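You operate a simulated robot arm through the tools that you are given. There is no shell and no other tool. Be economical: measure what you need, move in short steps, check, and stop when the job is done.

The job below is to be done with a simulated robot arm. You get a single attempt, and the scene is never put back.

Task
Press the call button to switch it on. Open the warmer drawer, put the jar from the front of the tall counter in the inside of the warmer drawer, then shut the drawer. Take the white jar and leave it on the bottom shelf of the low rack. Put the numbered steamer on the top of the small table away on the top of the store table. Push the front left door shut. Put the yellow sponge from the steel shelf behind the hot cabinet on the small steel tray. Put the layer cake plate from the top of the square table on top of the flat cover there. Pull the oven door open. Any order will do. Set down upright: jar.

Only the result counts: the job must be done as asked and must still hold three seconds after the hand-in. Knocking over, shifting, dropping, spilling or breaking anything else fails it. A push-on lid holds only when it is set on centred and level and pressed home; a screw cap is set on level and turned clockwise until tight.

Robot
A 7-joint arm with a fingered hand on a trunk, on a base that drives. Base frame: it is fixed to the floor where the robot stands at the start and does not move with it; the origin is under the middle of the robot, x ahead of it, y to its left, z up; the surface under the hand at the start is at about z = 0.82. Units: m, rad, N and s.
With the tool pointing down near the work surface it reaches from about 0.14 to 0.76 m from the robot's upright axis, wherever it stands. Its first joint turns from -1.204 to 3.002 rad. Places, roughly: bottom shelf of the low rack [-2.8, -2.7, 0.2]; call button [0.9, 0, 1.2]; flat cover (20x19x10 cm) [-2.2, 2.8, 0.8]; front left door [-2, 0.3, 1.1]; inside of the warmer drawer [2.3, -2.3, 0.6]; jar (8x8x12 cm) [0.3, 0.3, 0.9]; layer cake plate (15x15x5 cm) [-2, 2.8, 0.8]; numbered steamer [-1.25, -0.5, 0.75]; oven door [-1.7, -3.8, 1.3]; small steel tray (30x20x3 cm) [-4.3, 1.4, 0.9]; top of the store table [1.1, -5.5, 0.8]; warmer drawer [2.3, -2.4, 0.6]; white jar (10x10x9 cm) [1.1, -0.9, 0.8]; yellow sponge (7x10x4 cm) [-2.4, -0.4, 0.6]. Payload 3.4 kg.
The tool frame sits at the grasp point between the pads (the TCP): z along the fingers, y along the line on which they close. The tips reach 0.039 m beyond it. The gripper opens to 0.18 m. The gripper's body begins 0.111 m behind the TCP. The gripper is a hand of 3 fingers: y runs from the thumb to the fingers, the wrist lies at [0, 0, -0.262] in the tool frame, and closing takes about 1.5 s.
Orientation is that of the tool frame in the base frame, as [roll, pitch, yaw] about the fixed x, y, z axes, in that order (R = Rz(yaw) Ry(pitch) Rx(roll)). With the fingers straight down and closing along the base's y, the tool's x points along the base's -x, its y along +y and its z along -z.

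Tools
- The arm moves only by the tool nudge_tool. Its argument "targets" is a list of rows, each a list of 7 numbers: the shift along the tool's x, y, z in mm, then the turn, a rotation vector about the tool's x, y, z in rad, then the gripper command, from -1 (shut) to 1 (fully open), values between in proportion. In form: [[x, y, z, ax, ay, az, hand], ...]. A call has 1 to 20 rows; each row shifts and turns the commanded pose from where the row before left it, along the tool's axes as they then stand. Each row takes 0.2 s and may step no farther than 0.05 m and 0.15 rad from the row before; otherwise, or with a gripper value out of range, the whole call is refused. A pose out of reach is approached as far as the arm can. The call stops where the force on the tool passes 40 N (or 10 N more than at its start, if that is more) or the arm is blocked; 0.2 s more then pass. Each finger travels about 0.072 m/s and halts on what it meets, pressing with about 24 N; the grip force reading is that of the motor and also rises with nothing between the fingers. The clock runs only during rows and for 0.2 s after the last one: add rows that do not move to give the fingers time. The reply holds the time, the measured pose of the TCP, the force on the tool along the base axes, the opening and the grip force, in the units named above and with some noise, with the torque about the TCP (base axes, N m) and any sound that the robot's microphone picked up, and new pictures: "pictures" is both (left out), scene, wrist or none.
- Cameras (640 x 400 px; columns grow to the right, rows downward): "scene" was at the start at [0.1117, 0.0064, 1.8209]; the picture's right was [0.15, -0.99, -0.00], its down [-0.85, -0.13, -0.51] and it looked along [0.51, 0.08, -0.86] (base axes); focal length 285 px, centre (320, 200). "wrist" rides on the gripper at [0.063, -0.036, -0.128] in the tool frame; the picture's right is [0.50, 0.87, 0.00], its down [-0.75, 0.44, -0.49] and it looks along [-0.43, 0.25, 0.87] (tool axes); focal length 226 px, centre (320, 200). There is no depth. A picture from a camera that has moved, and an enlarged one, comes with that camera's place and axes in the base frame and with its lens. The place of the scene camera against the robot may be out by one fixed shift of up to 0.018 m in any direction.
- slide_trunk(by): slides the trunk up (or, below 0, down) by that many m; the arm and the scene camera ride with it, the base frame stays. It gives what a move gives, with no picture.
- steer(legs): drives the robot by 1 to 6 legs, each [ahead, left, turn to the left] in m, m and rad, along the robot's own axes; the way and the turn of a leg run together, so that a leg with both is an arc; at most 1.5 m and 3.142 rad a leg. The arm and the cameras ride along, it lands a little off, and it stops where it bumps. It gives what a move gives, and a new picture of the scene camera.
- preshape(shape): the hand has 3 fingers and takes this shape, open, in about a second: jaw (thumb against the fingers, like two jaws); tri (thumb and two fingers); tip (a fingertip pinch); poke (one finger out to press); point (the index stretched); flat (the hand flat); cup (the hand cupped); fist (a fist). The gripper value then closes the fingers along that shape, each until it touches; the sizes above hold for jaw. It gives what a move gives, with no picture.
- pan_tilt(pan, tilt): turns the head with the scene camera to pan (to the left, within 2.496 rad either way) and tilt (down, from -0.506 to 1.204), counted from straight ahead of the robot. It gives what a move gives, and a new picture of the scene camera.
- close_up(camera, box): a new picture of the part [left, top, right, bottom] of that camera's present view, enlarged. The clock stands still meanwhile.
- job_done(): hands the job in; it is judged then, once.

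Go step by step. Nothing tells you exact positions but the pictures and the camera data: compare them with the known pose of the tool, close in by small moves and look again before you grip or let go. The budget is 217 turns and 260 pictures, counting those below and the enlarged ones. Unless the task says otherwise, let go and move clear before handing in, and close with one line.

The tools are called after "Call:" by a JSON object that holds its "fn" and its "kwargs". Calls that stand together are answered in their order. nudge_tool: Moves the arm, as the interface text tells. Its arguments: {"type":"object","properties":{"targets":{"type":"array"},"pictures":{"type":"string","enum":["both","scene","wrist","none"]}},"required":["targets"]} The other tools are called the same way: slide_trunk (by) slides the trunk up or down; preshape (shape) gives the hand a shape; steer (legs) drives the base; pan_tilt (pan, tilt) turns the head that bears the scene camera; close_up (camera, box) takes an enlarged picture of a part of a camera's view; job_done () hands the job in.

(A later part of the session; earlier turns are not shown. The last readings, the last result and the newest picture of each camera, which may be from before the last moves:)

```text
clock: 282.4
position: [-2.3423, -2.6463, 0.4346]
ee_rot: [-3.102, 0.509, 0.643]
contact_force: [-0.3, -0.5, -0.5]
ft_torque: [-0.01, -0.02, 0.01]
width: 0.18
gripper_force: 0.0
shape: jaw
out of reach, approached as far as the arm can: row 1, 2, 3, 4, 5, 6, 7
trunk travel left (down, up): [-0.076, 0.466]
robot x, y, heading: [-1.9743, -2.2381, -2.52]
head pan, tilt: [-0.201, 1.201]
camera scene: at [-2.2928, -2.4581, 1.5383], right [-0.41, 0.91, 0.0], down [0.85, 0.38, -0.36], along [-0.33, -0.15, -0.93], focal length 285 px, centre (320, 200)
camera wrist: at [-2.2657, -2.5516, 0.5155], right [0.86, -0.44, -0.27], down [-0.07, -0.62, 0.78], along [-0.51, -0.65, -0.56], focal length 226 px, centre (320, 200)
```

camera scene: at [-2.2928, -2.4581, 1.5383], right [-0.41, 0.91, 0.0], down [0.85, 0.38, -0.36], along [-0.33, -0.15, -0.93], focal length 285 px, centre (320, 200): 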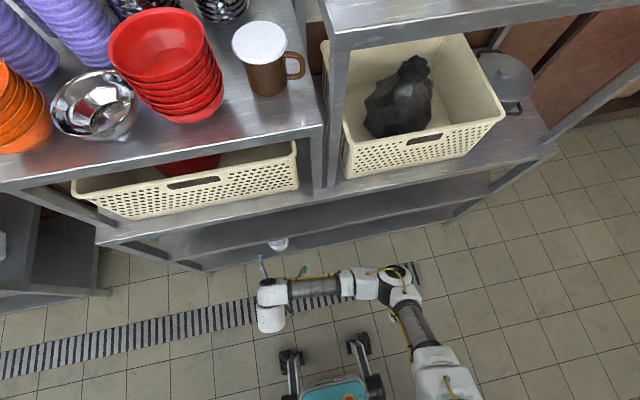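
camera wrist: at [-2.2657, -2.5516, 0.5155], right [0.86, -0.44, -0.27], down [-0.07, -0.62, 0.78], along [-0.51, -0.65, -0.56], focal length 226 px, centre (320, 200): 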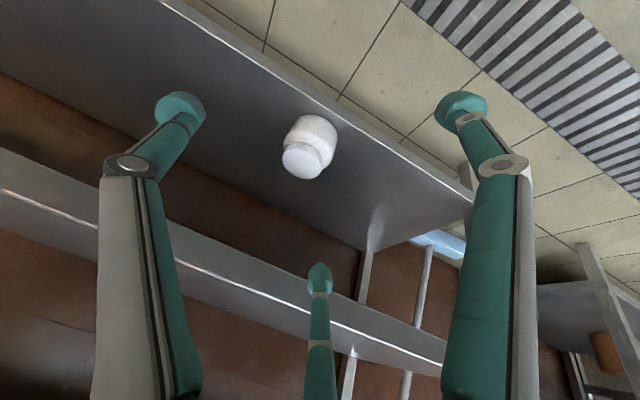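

The jar stands well. I close the fingers, turn the hand to straight down away from the rack, then raise the trunk.

Call:
{"fn": "nudge_tool", "kwargs": {"targets": [[0, 0, 0, 0, 0, 0, -1], [0, 0, 0, 0, 0, 0, -1], [0, 0, 0, 0, 0, 0, -1], [0, 0, 0, 0, 0, 0, -1], [0, 0, 0, 0, 0, 0, -1], [0, 0, 0, 0, 0, 0, -1]], "pictures": "none"}}

Call:
{"fn": "slide_trunk", "kwargs": {"by": 0.3}}

Call:
{"fn": "pan_tilt", "kwargs": {"pan": 0.6, "tilt": 0.7}}

```text
clock: 283.9
position: [-2.341, -2.6478, 0.4328]
ee_rot: [-3.102, 0.509, 0.643]
contact_force: [-0.7, -0.8, 0.0]
ft_torque: [-0.05, -0.01, 0.02]
width: 0.0
gripper_force: 2.7
shape: jaw
trunk travel left (down, up): [-0.076, 0.466]
robot x, y, heading: [-1.9768, -2.2398, -2.523]
head pan, tilt: [-0.201, 1.201]
```

```text
clock: 286.9
position: [-2.3414, -2.6484, 0.7341]
ee_rot: [-3.106, 0.518, 0.636]
contact_force: [0.0, -0.5, -0.4]
ft_torque: [0.0, 0.03, 0.01]
width: 0.0
gripper_force: 24.1
shape: jaw
trunk travel left (down, up): [-0.376, 0.166]
robot x, y, heading: [-1.9735, -2.2393, -2.52]
head pan, tilt: [-0.201, 1.201]
```

```text
clock: 288.0
position: [-2.3419, -2.6478, 0.7354]
ee_rot: [-3.106, 0.519, 0.638]
contact_force: [0.0, 0.2, -0.1]
ft_torque: [-0.01, -0.03, 0.01]
width: 0.0002
gripper_force: 24.3
shape: jaw
trunk travel left (down, up): [-0.376, 0.166]
robot x, y, heading: [-1.9749, -2.238, -2.528]
head pan, tilt: [0.6, 0.7]
camera scene: at [-1.9892, -2.3131, 1.9158], right [-0.94, 0.34, 0.0], down [0.22, 0.61, -0.76], along [-0.26, -0.72, -0.65], focal length 285 px, centre (320, 200)
```

scene: 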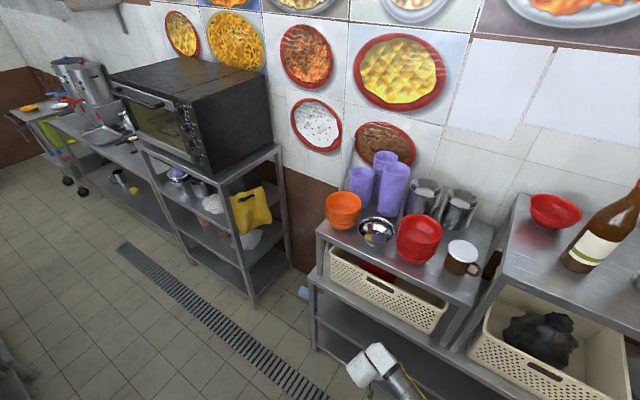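

The oven has a drop-down door with a bar handle at its top. I retract and lift the hand, then strafe left to stand in front of the oven.

Call:
{"fn": "nudge_tool", "kwargs": {"targets": [[-10, 0, -43, 0, 0, 0, -1], [-10, 0, -43, 0, 0, 0, -1], [-10, 0, -43, 0, 0, 0, -1], [-10, 0, -43, 0, 0, 0, -1], [-10, 0, -43, 0, 0, 0, -1], [-10, 0, -43, 0, 0, 0, -1], [-10, 0, -43, 0, 0, 0, -1], [-10, 0, -43, 0, 0, 0, -1], [-10, 0, -43, 0, 0, 0, -1]], "pictures": "none"}}

Call:
{"fn": "steer", "kwargs": {"legs": [[0, 1.3, 0.01]]}}

Call:
{"fn": "pan_tilt", "kwargs": {"pan": 0.1, "tilt": 0.8}}

```text
clock: 290.0
position: [-2.2848, -2.622, 1.1048]
ee_rot: [-3.104, 0.519, 0.639]
contact_force: [0.9, 0.3, -0.1]
ft_torque: [-0.01, 0.02, -0.03]
width: 0.0002
gripper_force: 23.7
shape: jaw
out of reach, approached as far as the arm can: row 7, 8, 9
trunk travel left (down, up): [-0.376, 0.166]
robot x, y, heading: [-1.9746, -2.239, -2.525]
head pan, tilt: [0.6, 0.7]
```

```text
clock: 296.4
position: [-1.5338, -3.6637, 1.1049]
ee_rot: [-3.105, 0.518, 0.648]
contact_force: [-0.9, -0.7, 0.6]
ft_torque: [0.02, 0.03, -0.02]
width: 0.0
gripper_force: 24.1
shape: jaw
trunk travel left (down, up): [-0.376, 0.166]
robot x, y, heading: [-1.2236, -3.2739, -2.509]
head pan, tilt: [0.6, 0.7]
camera scene: at [-1.2416, -3.3515, 1.9159], right [-0.94, 0.34, 0.0], down [0.22, 0.61, -0.76], along [-0.25, -0.72, -0.64], focal length 285 px, centre (320, 200)
```

scene: 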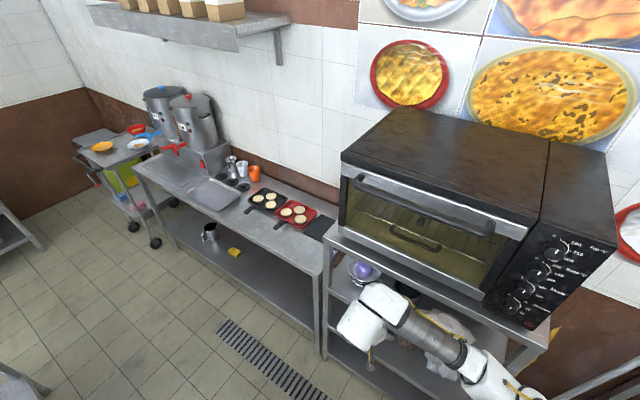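

```text
clock: 297.4
position: [-1.531, -3.6647, 1.1057]
ee_rot: [-3.104, 0.52, 0.65]
contact_force: [-0.3, 0.3, 0.6]
ft_torque: [0.02, 0.0, 0.0]
width: 0.0002
gripper_force: 24.0
shape: jaw
trunk travel left (down, up): [-0.376, 0.166]
robot x, y, heading: [-1.2233, -3.2783, -2.517]
head pan, tilt: [0.099, 0.799]
camera scene: at [-1.2718, -3.3272, 1.9075], right [-0.67, 0.75, 0.0], down [0.54, 0.48, -0.7], along [-0.52, -0.46, -0.72], focal length 285 px, centre (320, 200)
```

scene: 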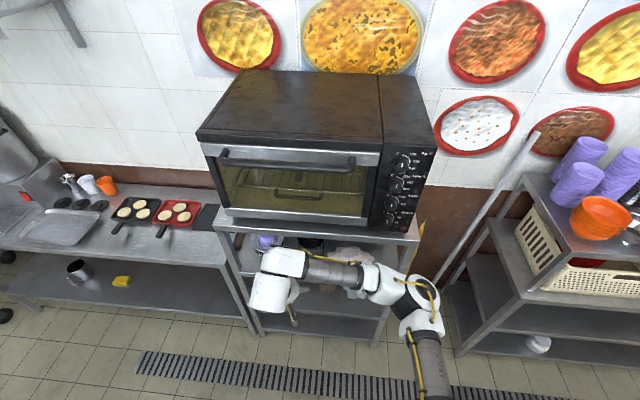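

I can see the oven door and its bar handle, about (-1.66, -3.79, 1.43). I raise the trunk and turn the hand to point at it, jaws closing vertically.

Call:
{"fn": "slide_trunk", "kwargs": {"by": 0.16}}

Call:
{"fn": "nudge_tool", "kwargs": {"targets": [[0, 0, 0, 0, -0.15, 0, -1], [0, 0, 0, 0, -0.15, 0, -1], [0, 0, 0, 0, -0.15, 0, -1], [0, 0, 0, 0, -0.15, 0, -1], [0, 0, 0, 0, -0.15, 0, -1], [0, 0, 0, 0, -0.15, 0, -1], [0, 0, 0, 0, -0.15, 0, -1]], "pictures": "none"}}

Call:
{"fn": "nudge_tool", "kwargs": {"targets": [[0, 0, 0, 0, 0, 0.15, -1], [0, 0, 0, 0, 0, 0.15, -1], [0, 0, 0, 0, 0, 0.15, -1], [0, 0, 0, 0, 0, 0.15, -1], [0, 0, 0, 0, 0, 0.15, -1], [0, 0, 0, 0, 0, 0.15, -1], [0, 0, 0, 0, 0, 0.15, -1], [0, 0, 0, 0, 0, 0.15, -1], [0, 0, 0, 0, 0, 0.15, -1], [0, 0, 0, 0, 0, 0.15, -1], [0, 0, 0, 0, 0, 0.07, -1]], "pictures": "both"}}

```text
clock: 299.2
position: [-1.5314, -3.6645, 1.265]
ee_rot: [-3.102, 0.52, 0.648]
contact_force: [-0.4, 0.0, 0.5]
ft_torque: [-0.03, 0.0, 0.01]
width: 0.0
gripper_force: 23.6
shape: jaw
trunk travel left (down, up): [-0.536, 0.006]
robot x, y, heading: [-1.2259, -3.2757, -2.512]
head pan, tilt: [0.099, 0.799]
```

```text
clock: 300.8
position: [-1.5856, -3.6795, 1.3722]
ee_rot: [-2.824, 1.337, 0.968]
contact_force: [-0.1, -0.5, -0.4]
ft_torque: [0.0, 0.0, -0.01]
width: 0.0002
gripper_force: 24.2
shape: jaw
out of reach, approached as far as the arm can: row 1, 2, 3, 4, 5, 6, 7
trunk travel left (down, up): [-0.536, 0.006]
robot x, y, heading: [-1.2229, -3.2816, -2.513]
head pan, tilt: [0.099, 0.799]
```

```text
clock: 303.2
position: [-1.8215, -3.4282, 1.5638]
ee_rot: [1.789, 0.075, -0.896]
contact_force: [0.1, 0.1, -0.4]
ft_torque: [0.02, 0.02, 0.02]
width: 0.0
gripper_force: 24.0
shape: jaw
out of reach, approached as far as the arm can: row 1, 2, 3, 4, 5, 6, 7, 8, 9, 10, 11
trunk travel left (down, up): [-0.536, 0.006]
robot x, y, heading: [-1.2235, -3.2782, -2.509]
head pan, tilt: [0.099, 0.799]
camera scene: at [-1.2572, -3.3106, 2.067], right [-0.67, 0.75, 0.0], down [0.54, 0.48, -0.7], along [-0.52, -0.47, -0.72], focal length 285 px, centre (320, 200)
camera wrist: at [-1.6782, -3.3929, 1.5505], right [0.2, -0.56, 0.81], down [-0.14, 0.8, 0.59], along [-0.97, -0.23, 0.08], focal length 226 px, centre (320, 200)
```

scene: 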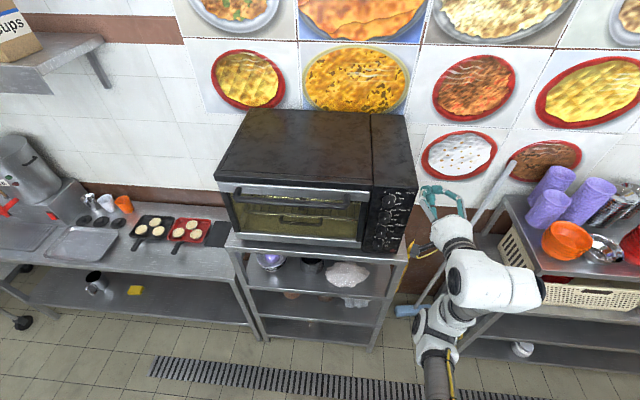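
wrist: 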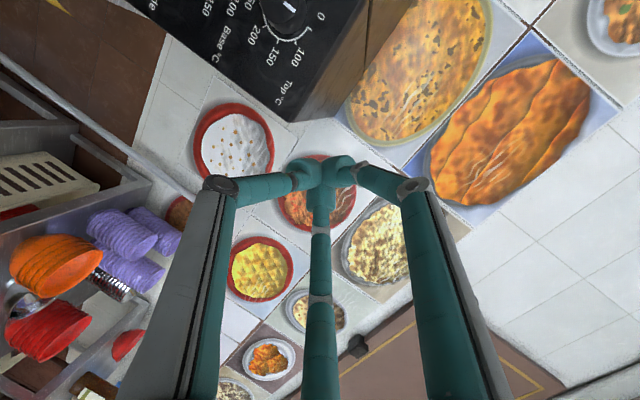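

The hand drifted right of the oven without touching; that wrist roll is out of comfortable reach here. I'll roll it the other way and see whether that pose sits better.

Call:
{"fn": "nudge_tool", "kwargs": {"targets": [[0, 0, -20, 0, 0, -0.15, -1], [0, 0, -20, 0, 0, -0.15, -1], [0, 0, -10, 0, 0, -0.15, -1], [0, 0, 0, 0, 0, -0.15, -1], [0, 0, 0, 0, 0, -0.15, -1], [0, 0, 0, 0, 0, -0.15, -1], [0, 0, 0, 0, 0, -0.15, -1], [0, 0, 0, 0, 0, -0.15, -1], [0, 0, 0, 0, 0, -0.15, -1], [0, 0, 0, 0, 0, -0.15, -1]], "pictures": "none"}}

Call:
{"fn": "nudge_tool", "kwargs": {"targets": [[0, 0, 0, 0, 0, -0.15, -1], [0, 0, 0, 0, 0, -0.15, -1], [0, 0, 0, 0, 0, -0.15, -1], [0, 0, 0, 0, 0, -0.15, -1], [0, 0, 0, 0, 0, -0.15, -1], [0, 0, 0, 0, 0, -0.15, -1], [0, 0, 0, 0, 0, -0.15, -1], [0, 0, 0, 0, 0, -0.15, -1], [0, 0, 0, 0, 0, -0.15, -1], [0, 0, 0, 0, 0, -0.15, -1]], "pictures": "scene"}}

```text
clock: 305.4
position: [-1.7893, -3.4001, 1.5714]
ee_rot: [-3.115, 1.348, 0.671]
contact_force: [-0.2, -0.4, 0.1]
ft_torque: [0.03, -0.02, -0.01]
width: 0.0002
gripper_force: 24.0
shape: jaw
out of reach, approached as far as the arm can: row 1
trunk travel left (down, up): [-0.536, 0.006]
robot x, y, heading: [-1.2287, -3.2744, -2.507]
head pan, tilt: [0.099, 0.799]
```

```text
clock: 307.6
position: [-1.789, -3.4012, 1.5724]
ee_rot: [-1.793, 0.063, 2.199]
contact_force: [0.0, -0.1, 0.4]
ft_torque: [-0.01, 0.02, 0.01]
width: 0.0
gripper_force: 24.3
shape: jaw
trunk travel left (down, up): [-0.536, 0.006]
robot x, y, heading: [-1.2232, -3.2818, -2.519]
head pan, tilt: [0.099, 0.799]
camera scene: at [-1.2571, -3.3085, 2.067], right [-0.67, 0.75, -0.01], down [0.54, 0.47, -0.7], along [-0.52, -0.47, -0.72], focal length 285 px, centre (320, 200)
```

scene: 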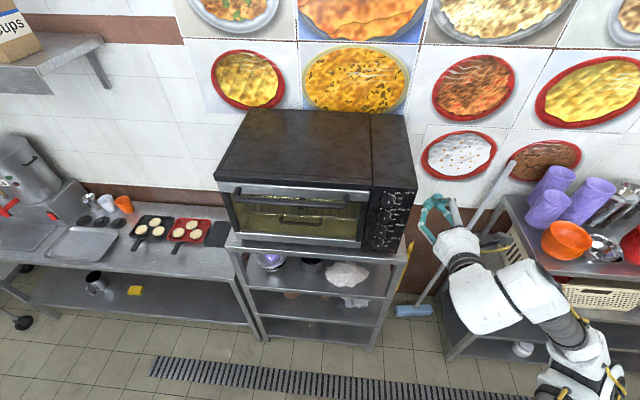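

This roll (thumb on top) is fully reachable. I level the hand and move it left to in front of the oven handle.

Call:
{"fn": "nudge_tool", "kwargs": {"targets": [[0, 0, -15, 0.15, 0, 0, -1], [0, 0, -15, 0.072, 0, 0, -1], [-38, 14, 0, 0, 0, 0, -1], [-38, 14, 0, 0, 0, 0, -1], [-38, 14, 0, 0, 0, 0, -1], [-38, 14, 0, 0, 0, 0, -1], [-38, 14, 0, 0, 0, 0, -1], [-38, 14, 0, 0, 0, 0, -1], [-38, 14, 0, 0, 0, 0, -1], [-38, 14, 0, 0, 0, 0, -1], [-38, 14, 0, 0, 0, 0, -1], [-38, 14, 0, 0, 0, 0, -1]], "pictures": "both"}}

```text
clock: 310.2
position: [-1.5366, -3.697, 1.4596]
ee_rot: [-1.571, 0.064, 2.199]
contact_force: [-0.4, 0.0, -0.2]
ft_torque: [-0.01, -0.01, 0.04]
width: 0.0001
gripper_force: 23.2
shape: jaw
trunk travel left (down, up): [-0.536, 0.006]
robot x, y, heading: [-1.2256, -3.2729, -2.514]
head pan, tilt: [0.099, 0.799]
camera scene: at [-1.2528, -3.3155, 2.067], right [-0.66, 0.75, 0.0], down [0.54, 0.48, -0.7], along [-0.52, -0.46, -0.72], focal length 285 px, centre (320, 200)
camera wrist: at [-1.4704, -3.5695, 1.4906], right [-0.26, 0.36, -0.9], down [0.86, -0.34, -0.38], along [-0.45, -0.87, -0.22], focal length 226 px, centre (320, 200)
```

scene: 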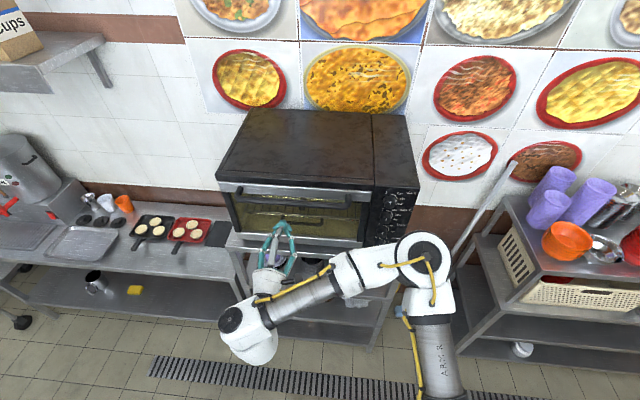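
wrist: 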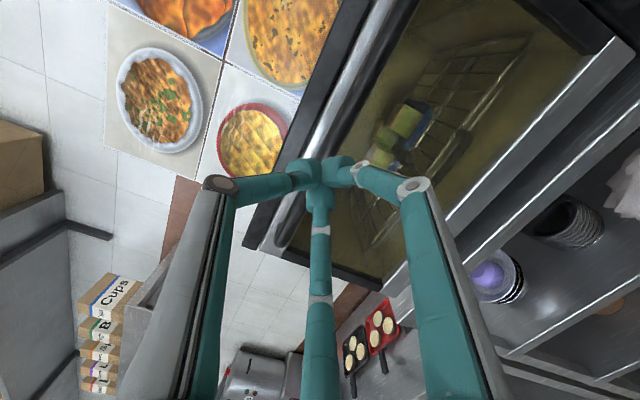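

The hand is right in front of the oven. I enlarge the views to find the bar relative to the fingertips.

Call:
{"fn": "close_up", "kwargs": {"camera": "wrist", "box": [220, 0, 540, 300]}}

Call:
{"fn": "close_up", "kwargs": {"camera": "scene", "box": [200, 170, 400, 295]}}

```text
1.33 times, centred on (380, 150) of wrist
camera zoom: at [-1.4704, -3.5695, 1.4906], right [-0.26, 0.36, -0.9], down [0.86, -0.34, -0.38], along [-0.45, -0.87, -0.22], focal length 301 px, centre (240, 267)
```

zoom: 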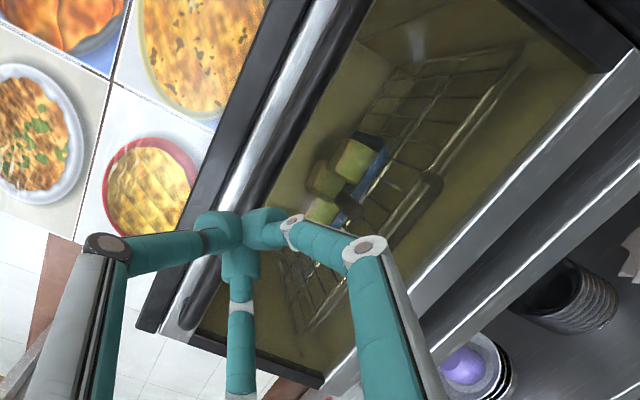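

```text
3.20 times, centred on (300, 232) of scene
camera zoom: at [-1.2528, -3.3155, 2.067], right [-0.66, 0.75, 0.0], down [0.54, 0.48, -0.7], along [-0.52, -0.46, -0.72], focal length 912 px, centre (384, 96)
```

zoom: 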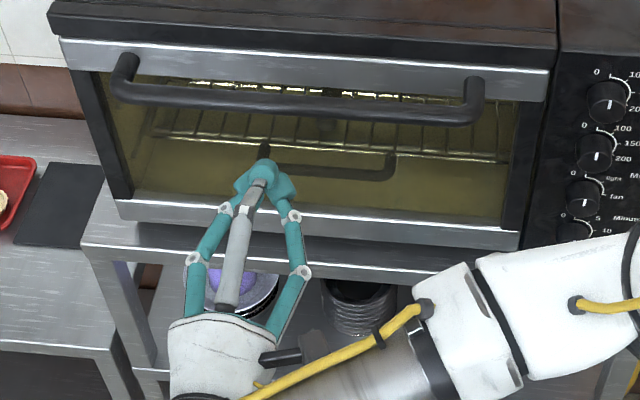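

The bar is at about n=-3.575, z=1.434, so 26 mm below the tips' line. I open the jaws slightly, drop 26 mm and approach.

Call:
{"fn": "nudge_tool", "kwargs": {"targets": [[0, 13, 0, 0, 0, 0, -0.2], [0, 13, 0, 0, 0, 0, -0.2], [0, 0, 0, 0, 0, 0, -0.2], [0, 0, 30, 0, 0, 0, -0.2], [0, 0, 35, 0, 0, 0, -0.2]], "pictures": "both"}}

Call:
{"fn": "close_up", "kwargs": {"camera": "scene", "box": [200, 170, 400, 295]}}

```text
clock: 311.4
position: [-1.5942, -3.7399, 1.4344]
ee_rot: [-1.574, 0.068, 2.197]
contact_force: [-1.2, -0.2, 0.3]
ft_torque: [0.01, -0.01, 0.01]
width: 0.0712
gripper_force: 0.1
shape: jaw
trunk travel left (down, up): [-0.536, 0.006]
robot x, y, heading: [-1.2235, -3.2786, -2.517]
head pan, tilt: [0.099, 0.799]
camera scene: at [-1.258, -3.3157, 2.0669], right [-0.67, 0.75, 0.0], down [0.54, 0.48, -0.69], along [-0.52, -0.46, -0.72], focal length 285 px, centre (320, 200)
camera wrist: at [-1.5282, -3.6119, 1.4654], right [-0.26, 0.36, -0.9], down [0.86, -0.34, -0.38], along [-0.45, -0.87, -0.22], focal length 226 px, centre (320, 200)
```

scene: 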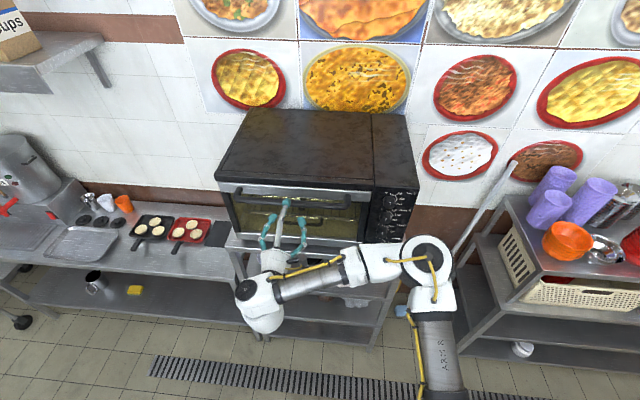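
wrist: 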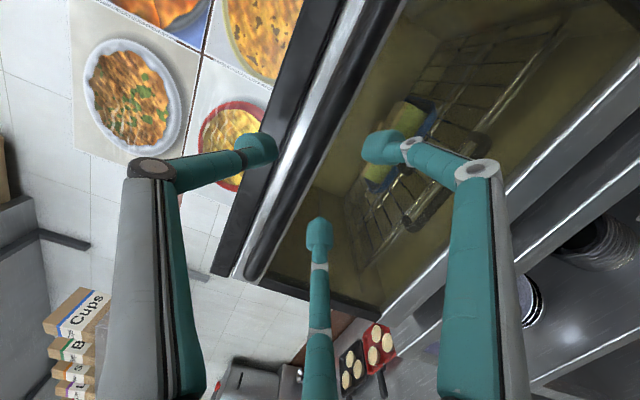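

```text
3.20 times, centred on (300, 232) of scene
camera zoom: at [-1.258, -3.3157, 2.0669], right [-0.67, 0.75, 0.0], down [0.54, 0.48, -0.69], along [-0.52, -0.46, -0.72], focal length 912 px, centre (384, 96)
```

zoom: 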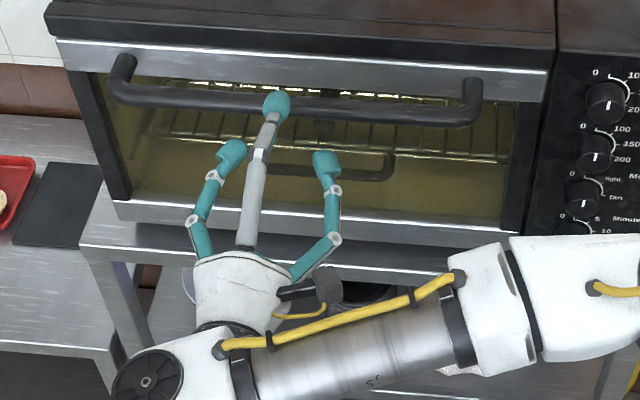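

The bar lies centred between thumb and fingers. I go forward and close around it.

Call:
{"fn": "nudge_tool", "kwargs": {"targets": [[0, 0, 20, 0, 0, 0, -0.2], [0, 0, 20, 0, 0, 0, -0.2], [0, 0, 17, 0, 0, 0, -0.2], [0, 0, 0, 0, 0, 0, -1], [0, 0, 0, 0, 0, 0, -1], [0, 0, 0, 0, 0, 0, -1], [0, 0, 0, 0, 0, 0, -1], [0, 0, 0, 0, 0, 0, -1]], "pictures": "wrist"}}

Call:
{"fn": "close_up", "kwargs": {"camera": "scene", "box": [200, 170, 400, 295]}}

```text
clock: 313.2
position: [-1.6353, -3.7718, 1.4367]
ee_rot: [-1.57, 0.066, 2.196]
contact_force: [-0.6, -1.3, 6.9]
ft_torque: [-0.02, 0.11, 0.01]
width: 0.001
gripper_force: 24.5
shape: jaw
trunk travel left (down, up): [-0.536, 0.006]
robot x, y, heading: [-1.2225, -3.2745, -2.511]
head pan, tilt: [0.099, 0.799]
camera wrist: at [-1.5695, -3.6444, 1.4674], right [-0.26, 0.36, -0.9], down [0.86, -0.34, -0.38], along [-0.45, -0.87, -0.22], focal length 226 px, centre (320, 200)
```

wrist: 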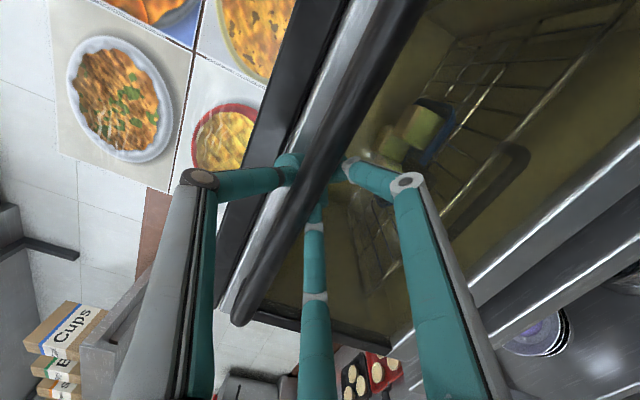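

```text
3.20 times, centred on (300, 232) of scene
camera zoom: at [-1.2536, -3.3142, 2.0671], right [-0.67, 0.75, 0.0], down [0.54, 0.48, -0.7], along [-0.52, -0.46, -0.72], focal length 912 px, centre (384, 96)
```

zoom: 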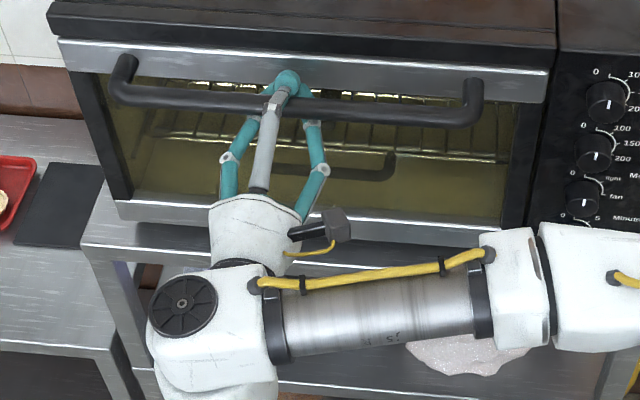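

The bar is caged. I pull along the door's arc, the first third, and look.

Call:
{"fn": "nudge_tool", "kwargs": {"targets": [[0, 4, -18, 0, 0, 0, -1], [0, 4, -18, 0, 0, 0, -1], [0, 6, -18, 0, 0, 0, -1], [0, 7, -17, 0, 0, 0, -1], [0, 9, -16, 0, 0, 0, -1], [0, 10, -16, 0, 0, 0, -1]], "pictures": "scene"}}

```text
clock: 314.6
position: [-1.5513, -3.7154, 1.3957]
ee_rot: [-1.575, 0.064, 2.195]
contact_force: [-5.2, -1.8, -7.1]
ft_torque: [0.04, -0.01, -0.11]
width: 0.0
gripper_force: 24.2
shape: jaw
trunk travel left (down, up): [-0.536, 0.006]
robot x, y, heading: [-1.2234, -3.2769, -2.514]
head pan, tilt: [0.099, 0.799]
camera scene: at [-1.2553, -3.3189, 2.0668], right [-0.67, 0.75, 0.0], down [0.54, 0.48, -0.69], along [-0.52, -0.46, -0.72], focal length 285 px, centre (320, 200)
```

scene: 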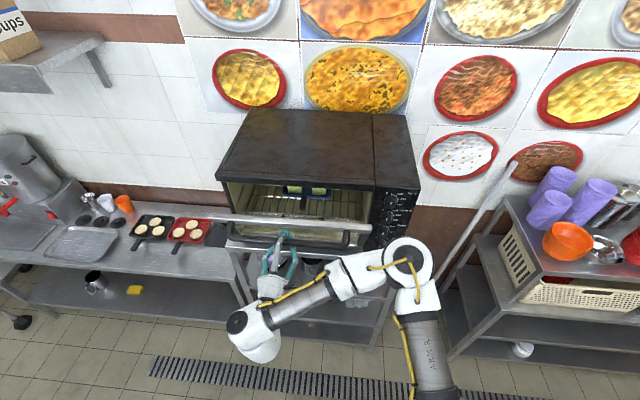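

The door is swinging down nicely. I continue along the arc.

Call:
{"fn": "nudge_tool", "kwargs": {"targets": [[0, 14, -14, 0, 0, 0, -1], [0, 14, -13, 0, 0, 0, -1], [0, 15, -11, 0, 0, 0, -1], [0, 15, -9, 0, 0, 0, -1], [0, 17, -8, 0, 0, 0, -1], [0, 17, -6, 0, 0, 0, -1], [0, 17, -5, 0, 0, 0, -1], [0, 17, -3, 0, 0, 0, -1]], "pictures": "scene"}}

Call:
{"fn": "close_up", "kwargs": {"camera": "scene", "box": [200, 170, 400, 295]}}

```text
clock: 316.4
position: [-1.5086, -3.6864, 1.2798]
ee_rot: [-1.575, 0.066, 2.199]
contact_force: [-0.4, -0.3, -0.6]
ft_torque: [0.01, 0.0, -0.03]
width: 0.0
gripper_force: 23.6
shape: jaw
out of reach, approached as far as the arm can: row 7, 8
trunk travel left (down, up): [-0.536, 0.006]
robot x, y, heading: [-1.2232, -3.277, -2.518]
head pan, tilt: [0.099, 0.799]
camera scene: at [-1.2526, -3.3168, 2.067], right [-0.67, 0.75, 0.0], down [0.54, 0.48, -0.7], along [-0.52, -0.46, -0.72], focal length 285 px, centre (320, 200)
```

scene: 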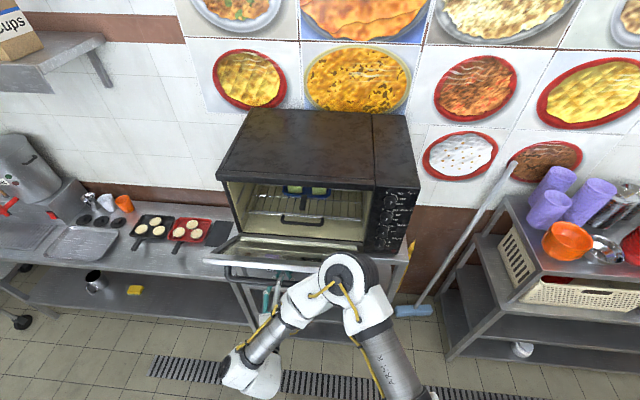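

```text
3.20 times, centred on (300, 232) of scene
camera zoom: at [-1.2526, -3.3168, 2.067], right [-0.67, 0.75, 0.0], down [0.54, 0.48, -0.7], along [-0.52, -0.46, -0.72], focal length 912 px, centre (384, 96)
```

zoom: 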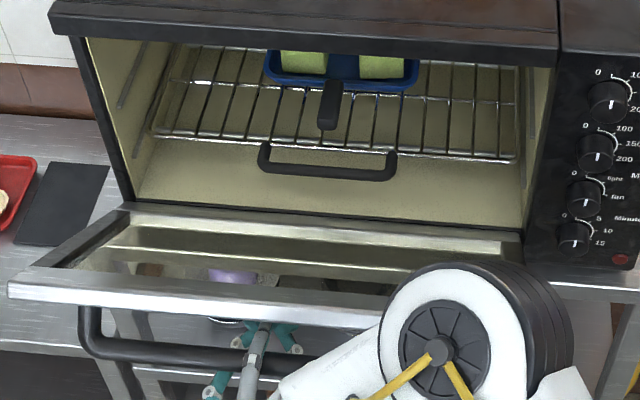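

The door is about three-quarters down. I lower the trunk 6 cm to bring it fully open.

Call:
{"fn": "slide_trunk", "kwargs": {"by": -0.07}}

Call:
{"fn": "nudge_tool", "kwargs": {"targets": [[0, 0, 0, 0, 0, 0, -1]], "pictures": "both"}}

Call:
{"fn": "close_up", "kwargs": {"camera": "scene", "box": [200, 170, 400, 295]}}

```text
clock: 317.5
position: [-1.5094, -3.6862, 1.2097]
ee_rot: [-1.573, 0.068, 2.2]
contact_force: [0.5, 0.0, -0.4]
ft_torque: [0.01, 0.02, 0.01]
width: 0.0
gripper_force: 24.2
shape: jaw
trunk travel left (down, up): [-0.466, 0.076]
robot x, y, heading: [-1.2234, -3.2759, -2.514]
head pan, tilt: [0.099, 0.799]
```

```text
clock: 317.9
position: [-1.5114, -3.6869, 1.2104]
ee_rot: [-1.577, 0.064, 2.2]
contact_force: [-0.9, -0.2, -0.3]
ft_torque: [0.01, -0.01, 0.0]
width: 0.0001
gripper_force: 24.6
shape: jaw
trunk travel left (down, up): [-0.466, 0.076]
robot x, y, heading: [-1.2236, -3.2746, -2.513]
head pan, tilt: [0.099, 0.799]
camera scene: at [-1.2546, -3.3181, 1.9975], right [-0.67, 0.75, 0.0], down [0.54, 0.48, -0.7], along [-0.52, -0.46, -0.72], focal length 285 px, centre (320, 200)
camera wrist: at [-1.4444, -3.5591, 1.2413], right [-0.26, 0.36, -0.9], down [0.86, -0.34, -0.38], along [-0.44, -0.87, -0.22], focal length 226 px, centre (320, 200)
```

scene: 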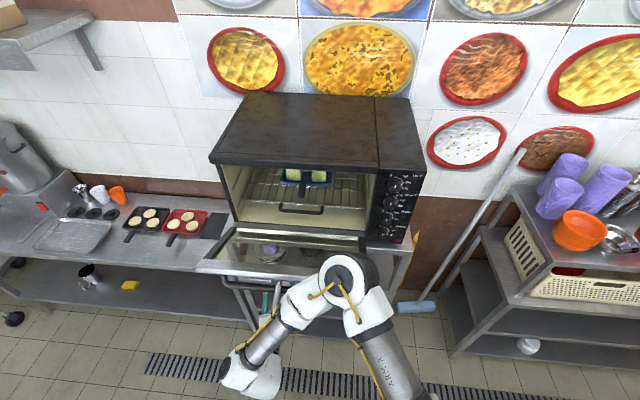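
wrist: 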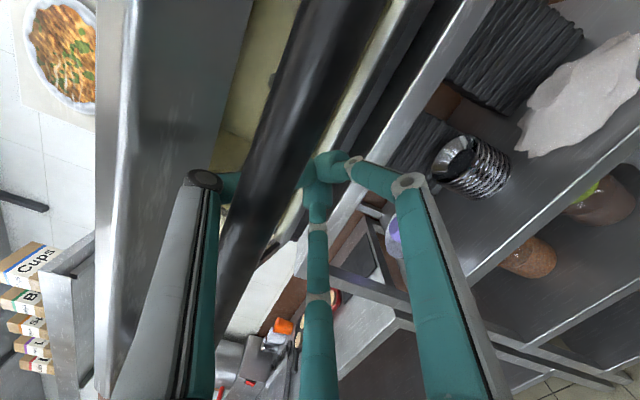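

```text
3.20 times, centred on (300, 232) of scene
camera zoom: at [-1.2546, -3.3181, 1.9975], right [-0.67, 0.75, 0.0], down [0.54, 0.48, -0.7], along [-0.52, -0.46, -0.72], focal length 912 px, centre (384, 96)
```

zoom: 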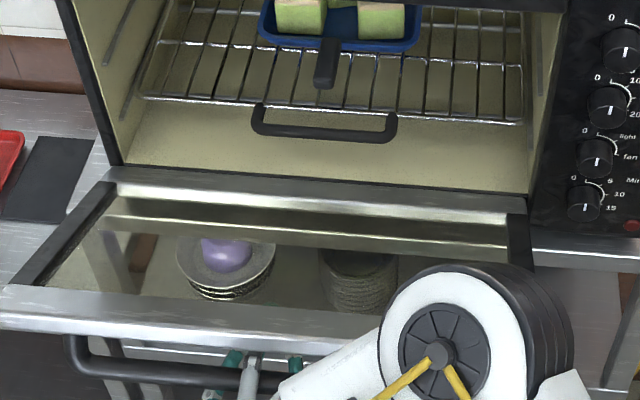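

The door is practically fully down. I open the jaws just enough to pass the bar and draw back.

Call:
{"fn": "nudge_tool", "kwargs": {"targets": [[0, 3, 0, 0, 0, 0, -0.6], [0, 3, 0, 0, 0, 0, -0.6], [0, 0, 0, 0, 0, 0, -0.55]], "pictures": "wrist"}}

```text
clock: 318.7
position: [-1.5105, -3.6871, 1.2036]
ee_rot: [-1.578, 0.066, 2.202]
contact_force: [0.5, -0.7, -0.8]
ft_torque: [-0.02, 0.0, -0.02]
width: 0.0401
gripper_force: 0.1
shape: jaw
trunk travel left (down, up): [-0.466, 0.076]
robot x, y, heading: [-1.224, -3.2751, -2.516]
head pan, tilt: [0.099, 0.799]
camera wrist: at [-1.445, -3.56, 1.2362], right [-0.26, 0.36, -0.9], down [0.86, -0.34, -0.38], along [-0.44, -0.87, -0.22], focal length 226 px, centre (320, 200)
```

wrist: 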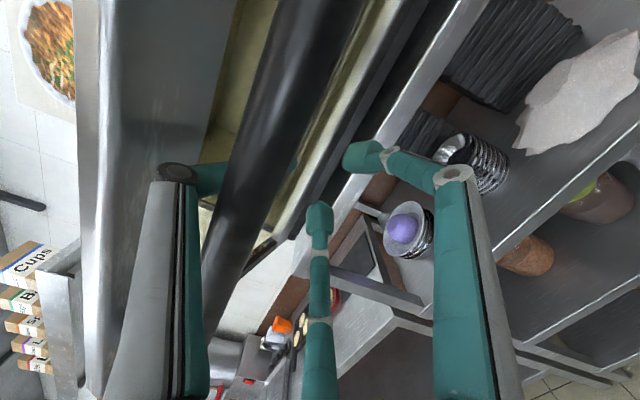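

Call:
{"fn": "nudge_tool", "kwargs": {"targets": [[0, 0, 0, 0, 0, 0, -0.3], [0, 0, 0, 0, 0, 0, -0.3], [0, 0, -12, 0, 0, 0, -0.3], [0, 0, -12, 0, 0, 0, -0.3]], "pictures": "both"}}

```text
clock: 319.7
position: [-1.5093, -3.68, 1.2132]
ee_rot: [-1.58, 0.065, 2.201]
contact_force: [-0.7, 0.0, 0.7]
ft_torque: [-0.01, -0.04, 0.0]
width: 0.0626
gripper_force: 0.1
shape: jaw
out of reach, approached as far as the arm can: row 3, 4
trunk travel left (down, up): [-0.466, 0.076]
robot x, y, heading: [-1.2202, -3.2793, -2.518]
head pan, tilt: [0.099, 0.799]
camera scene: at [-1.2543, -3.3179, 1.9975], right [-0.67, 0.75, 0.0], down [0.54, 0.48, -0.7], along [-0.52, -0.46, -0.72], focal length 285 px, centre (320, 200)
camera wrist: at [-1.4435, -3.5519, 1.2454], right [-0.25, 0.36, -0.9], down [0.86, -0.34, -0.38], along [-0.44, -0.87, -0.23], focal length 226 px, centre (320, 200)
```

scene: 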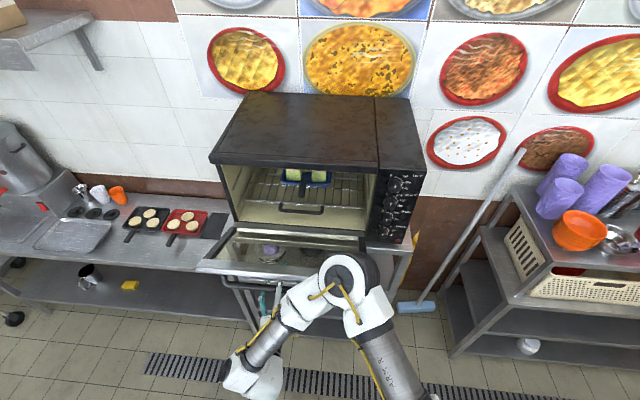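
wrist: 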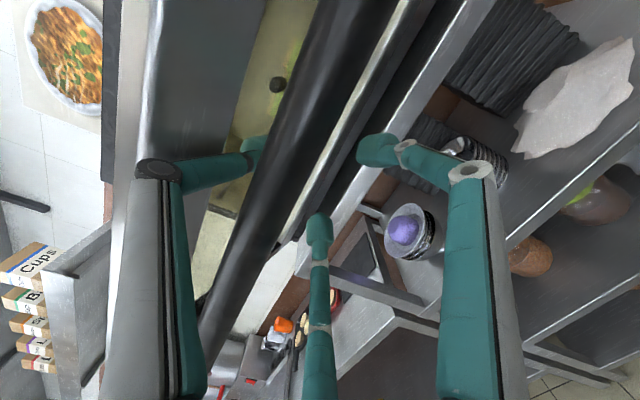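

The jaws are open around the bar but the arm can't retract further; I need a little base room behind. I look back to check the clearance.

Call:
{"fn": "pan_tilt", "kwargs": {"pan": 2.49, "tilt": 1.1}}

Call:
{"fn": "pan_tilt", "kwargs": {"pan": -2.49, "tilt": 1.1}}

```text
clock: 321.9
position: [-1.5094, -3.6799, 1.214]
ee_rot: [-1.58, 0.065, 2.201]
contact_force: [-0.1, -0.4, 0.4]
ft_torque: [0.02, 0.01, -0.03]
width: 0.0626
gripper_force: 0.0
shape: jaw
trunk travel left (down, up): [-0.466, 0.076]
robot x, y, heading: [-1.2263, -3.278, -2.514]
head pan, tilt: [2.491, 1.1]
camera scene: at [-1.131, -3.2658, 1.976], right [-0.02, -1.0, 0.0], down [-0.89, 0.02, -0.46], along [0.46, -0.01, -0.89], focal length 285 px, centre (320, 200)
```

scene: 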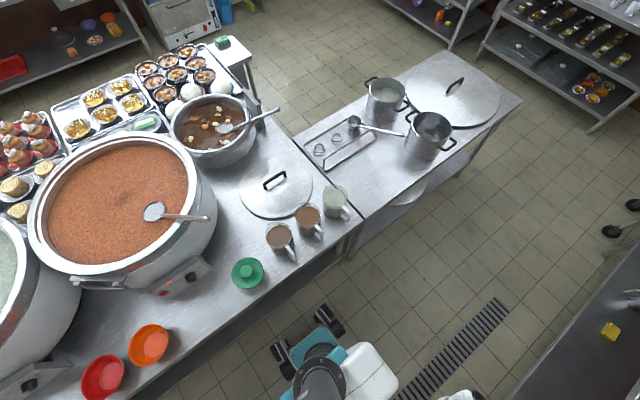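

```text
clock: 325.8
position: [-1.5085, -3.6808, 1.213]
ee_rot: [-1.58, 0.064, 2.201]
contact_force: [0.1, -0.1, 0.2]
ft_torque: [-0.03, 0.03, -0.01]
width: 0.0627
gripper_force: 0.0
shape: jaw
trunk travel left (down, up): [-0.466, 0.076]
robot x, y, heading: [-1.2223, -3.2793, -2.51]
head pan, tilt: [-2.491, 1.1]
camera scene: at [-1.176, -3.2039, 1.976], right [0.96, -0.29, 0.0], down [-0.26, -0.85, -0.46], along [0.13, 0.44, -0.89], focal length 285 px, centre (320, 200)
```

scene: 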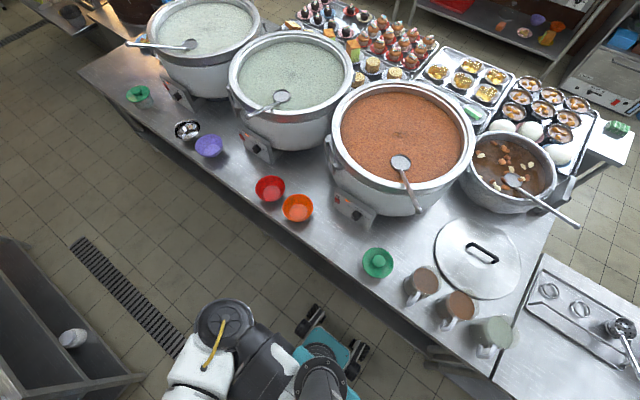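

There is about 0.1 m behind the rear wheels. I back off 5 cm.

Call:
{"fn": "steer", "kwargs": {"legs": [[-0.055, 0, 0]]}}

Call:
{"fn": "pan_tilt", "kwargs": {"pan": 0.1, "tilt": 0.8}}

Call:
{"fn": "close_up", "kwargs": {"camera": "wrist", "box": [0, 0, 640, 400]}}

```text
clock: 326.7
position: [-1.4649, -3.6475, 1.2127]
ee_rot: [-1.577, 0.066, 2.201]
contact_force: [0.5, 0.5, -0.6]
ft_torque: [0.02, -0.04, 0.02]
width: 0.0628
gripper_force: 0.1
shape: jaw
trunk travel left (down, up): [-0.466, 0.076]
robot x, y, heading: [-1.1831, -3.2474, -2.516]
head pan, tilt: [-2.491, 1.1]
camera scene: at [-1.1322, -3.1722, 1.976], right [0.96, -0.29, 0.0], down [-0.26, -0.85, -0.46], along [0.13, 0.44, -0.89], focal length 285 px, centre (320, 200)
```

scene: 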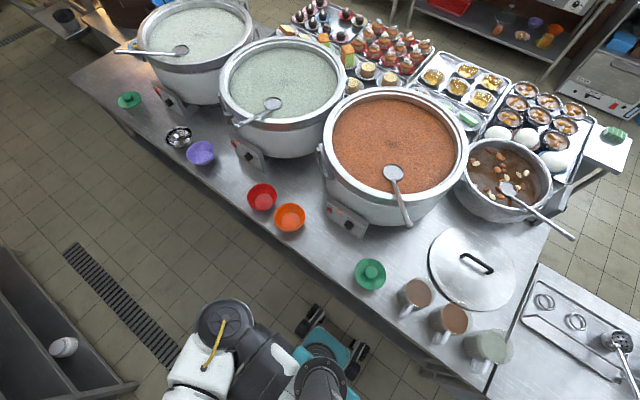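

```text
clock: 329.1
position: [-1.4633, -3.6445, 1.214]
ee_rot: [-1.576, 0.064, 2.201]
contact_force: [-0.8, 0.1, 1.3]
ft_torque: [0.03, -0.01, 0.03]
width: 0.063
gripper_force: 0.0
shape: jaw
trunk travel left (down, up): [-0.466, 0.076]
robot x, y, heading: [-1.1789, -3.2474, -2.513]
head pan, tilt: [0.099, 0.799]
camera scene: at [-1.2102, -3.2859, 1.9975], right [-0.66, 0.75, 0.0], down [0.54, 0.48, -0.7], along [-0.52, -0.46, -0.72], focal length 285 px, centre (320, 200)
```

scene: 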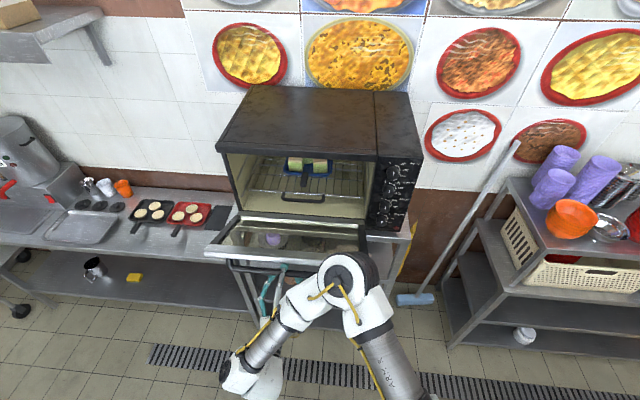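

```text
1.00 times, centred on (320, 200) of wrist (not enlarged: the box is as wide or as high as the picture)
camera zoom: at [-1.3974, -3.5183, 1.246], right [-0.26, 0.36, -0.9], down [0.86, -0.34, -0.38], along [-0.44, -0.87, -0.22], focal length 226 px, centre (320, 200)
```

zoom: 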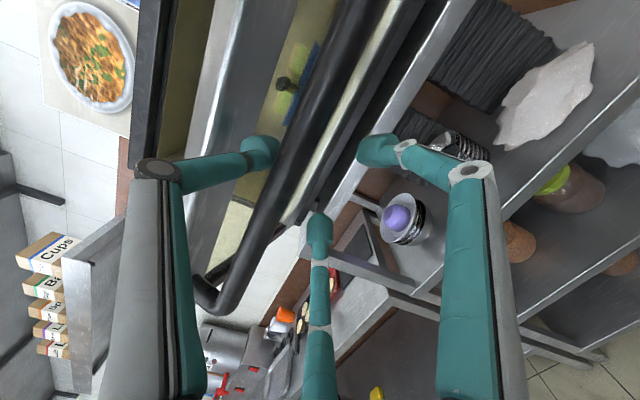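

Call:
{"fn": "steer", "kwargs": {"legs": [[-0.03, 0, 0]]}}

Call:
{"fn": "nudge_tool", "kwargs": {"targets": [[0, 0, 0, 0, 0, 0, -1], [0, 0, 0, 0, 0, 0, -1], [0, 0, 0, 0, 0, 0, -1], [0, 0, 0, 0, 0, 0, -1]], "pictures": "both"}}

```text
clock: 329.9
position: [-1.4397, -3.6298, 1.2143]
ee_rot: [-1.578, 0.064, 2.201]
contact_force: [-0.2, 0.3, -0.8]
ft_torque: [-0.01, 0.0, 0.04]
width: 0.063
gripper_force: 0.0
shape: jaw
trunk travel left (down, up): [-0.466, 0.076]
robot x, y, heading: [-1.1586, -3.2252, -2.508]
head pan, tilt: [0.099, 0.799]
camera scene: at [-1.1883, -3.2698, 1.9973], right [-0.67, 0.75, 0.0], down [0.54, 0.48, -0.69], along [-0.52, -0.46, -0.72], focal length 285 px, centre (320, 200)
```

scene: 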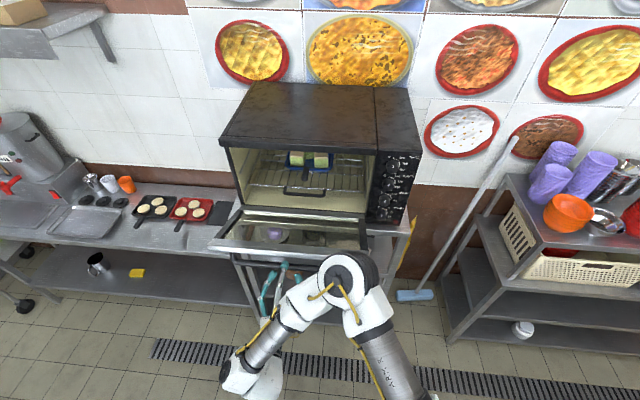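

```text
clock: 330.9
position: [-1.435, -3.6274, 1.216]
ee_rot: [-1.576, 0.067, 2.201]
contact_force: [0.2, 0.9, -0.9]
ft_torque: [0.02, -0.03, 0.0]
width: 0.0062
gripper_force: 24.0
shape: jaw
trunk travel left (down, up): [-0.466, 0.076]
robot x, y, heading: [-1.1536, -3.2226, -2.515]
head pan, tilt: [0.099, 0.799]
camera scene: at [-1.1829, -3.2662, 1.9976], right [-0.67, 0.75, 0.0], down [0.54, 0.48, -0.7], along [-0.52, -0.46, -0.72], focal length 285 px, centre (320, 200)
camera wrist: at [-1.3707, -3.499, 1.2468], right [-0.26, 0.36, -0.9], down [0.86, -0.34, -0.38], along [-0.44, -0.87, -0.22], focal length 226 px, centre (320, 200)
```

scene: 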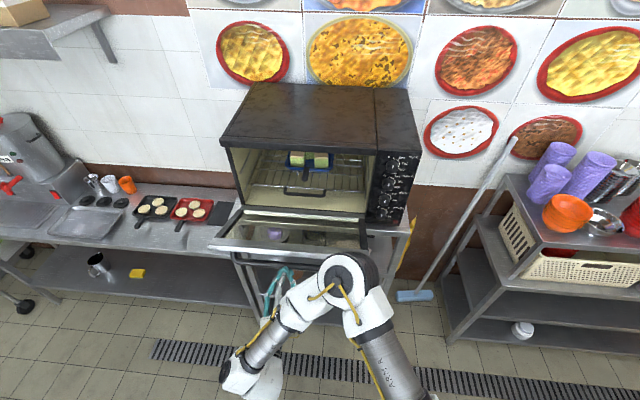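
wrist: 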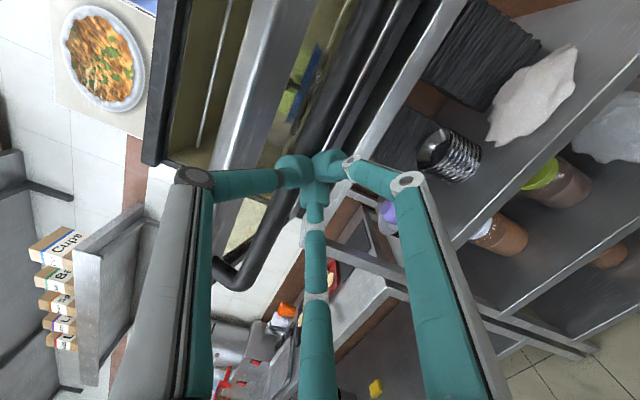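

The fingers are free in front of the bar and the oven stands open. I drop the hand 10 cm, slide right clear of the oven, and check it.

Call:
{"fn": "slide_trunk", "kwargs": {"by": -0.1}}

Call:
{"fn": "steer", "kwargs": {"legs": [[0.01, -0.7, 0]]}}

Call:
{"fn": "pan_tilt", "kwargs": {"pan": 0.6, "tilt": 0.7}}

```text
clock: 332.2
position: [-1.4397, -3.6282, 1.103]
ee_rot: [-1.599, 0.066, 2.198]
contact_force: [-0.3, -0.1, 0.5]
ft_torque: [-0.02, -0.02, 0.01]
width: 0.0056
gripper_force: 24.1
shape: jaw
trunk travel left (down, up): [-0.366, 0.176]
robot x, y, heading: [-1.1531, -3.2278, -2.516]
head pan, tilt: [0.099, 0.799]
```

```text
clock: 336.1
position: [-1.8561, -3.0709, 1.1029]
ee_rot: [-1.6, 0.062, 2.192]
contact_force: [0.0, -0.3, -0.5]
ft_torque: [0.01, 0.0, -0.04]
width: 0.0056
gripper_force: 24.2
shape: jaw
trunk travel left (down, up): [-0.366, 0.176]
robot x, y, heading: [-1.5775, -2.663, -2.518]
head pan, tilt: [0.099, 0.799]
camera scene: at [-1.616, -2.7274, 1.8975], right [-0.66, 0.75, 0.0], down [0.54, 0.48, -0.69], along [-0.52, -0.46, -0.72], focal length 285 px, centre (320, 200)
```

scene: 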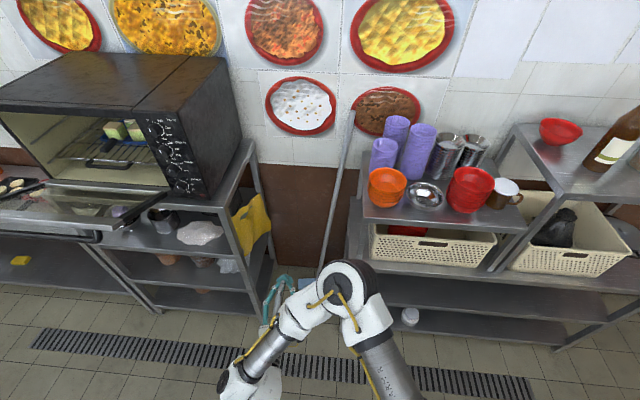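

```text
clock: 337.0
position: [-1.8579, -3.0671, 1.1053]
ee_rot: [-1.598, 0.066, 2.193]
contact_force: [0.7, -0.3, 0.8]
ft_torque: [0.02, 0.03, 0.0]
width: 0.0055
gripper_force: 23.8
shape: jaw
trunk travel left (down, up): [-0.366, 0.176]
robot x, y, heading: [-1.5743, -2.6657, -2.514]
head pan, tilt: [0.6, 0.7]
camera scene: at [-1.5889, -2.7478, 1.9058], right [-0.94, 0.34, 0.0], down [0.22, 0.61, -0.76], along [-0.26, -0.72, -0.65], focal length 285 px, centre (320, 200)
```

scene: 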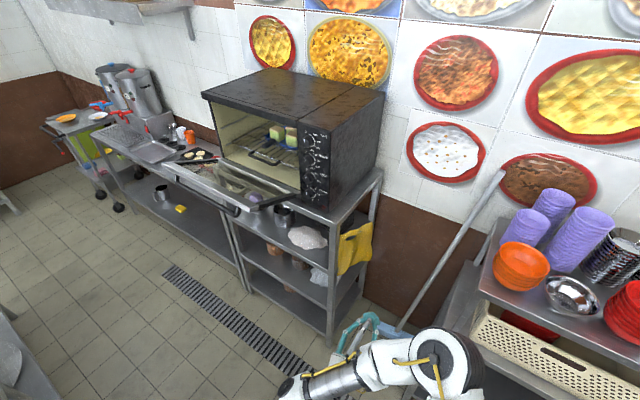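

The oven stays open. I turn the hand down and tuck it in so I can turn in the aisle.

Call:
{"fn": "nudge_tool", "kwargs": {"targets": [[0, 0, 0, -0.15, 0, 0, -1], [0, 0, 0, -0.15, 0, 0, -1], [0, 0, 0, -0.15, 0, 0, -1], [0, 0, 0, -0.15, 0, 0, -1], [0, 0, 0, -0.15, 0, 0, -1], [0, 0, 0, -0.15, 0, 0, -1], [0, 0, 0, -0.15, 0, 0, -1], [0, 0, 0, -0.15, 0, 0, -1], [0, 0, 0, -0.15, 0, 0, -1], [0, 0, 0, -0.15, 0, 0, -1], [0, 15, -20, -0.04, 0, 0, -1], [0, 30, -30, 0, 0, 0, -1], [0, 30, -30, 0, 0, 0, -1], [0, 30, -30, 0, 0, 0, -1], [0, 30, -30, 0, 0, 0, -1]], "pictures": "scene"}}

```text
clock: 340.2
position: [-1.7525, -2.9769, 1.2449]
ee_rot: [-3.135, 0.068, 2.19]
contact_force: [0.1, 0.2, 0.2]
ft_torque: [-0.01, 0.04, 0.0]
width: 0.0058
gripper_force: 24.6
shape: jaw
trunk travel left (down, up): [-0.366, 0.176]
robot x, y, heading: [-1.573, -2.6698, -2.519]
head pan, tilt: [0.6, 0.7]
camera scene: at [-1.5901, -2.7429, 1.906], right [-0.94, 0.34, 0.0], down [0.22, 0.61, -0.76], along [-0.26, -0.72, -0.64], focal length 285 px, centre (320, 200)
```

scene: 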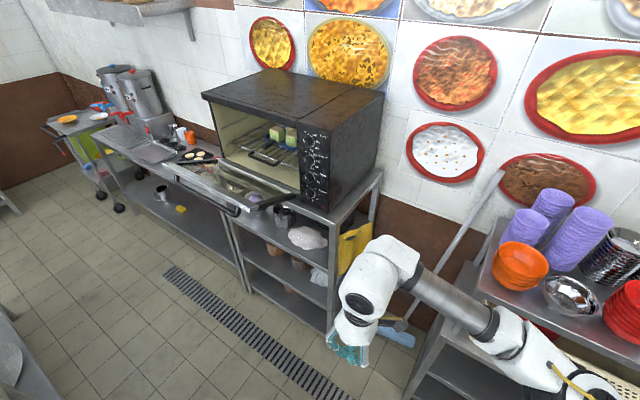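

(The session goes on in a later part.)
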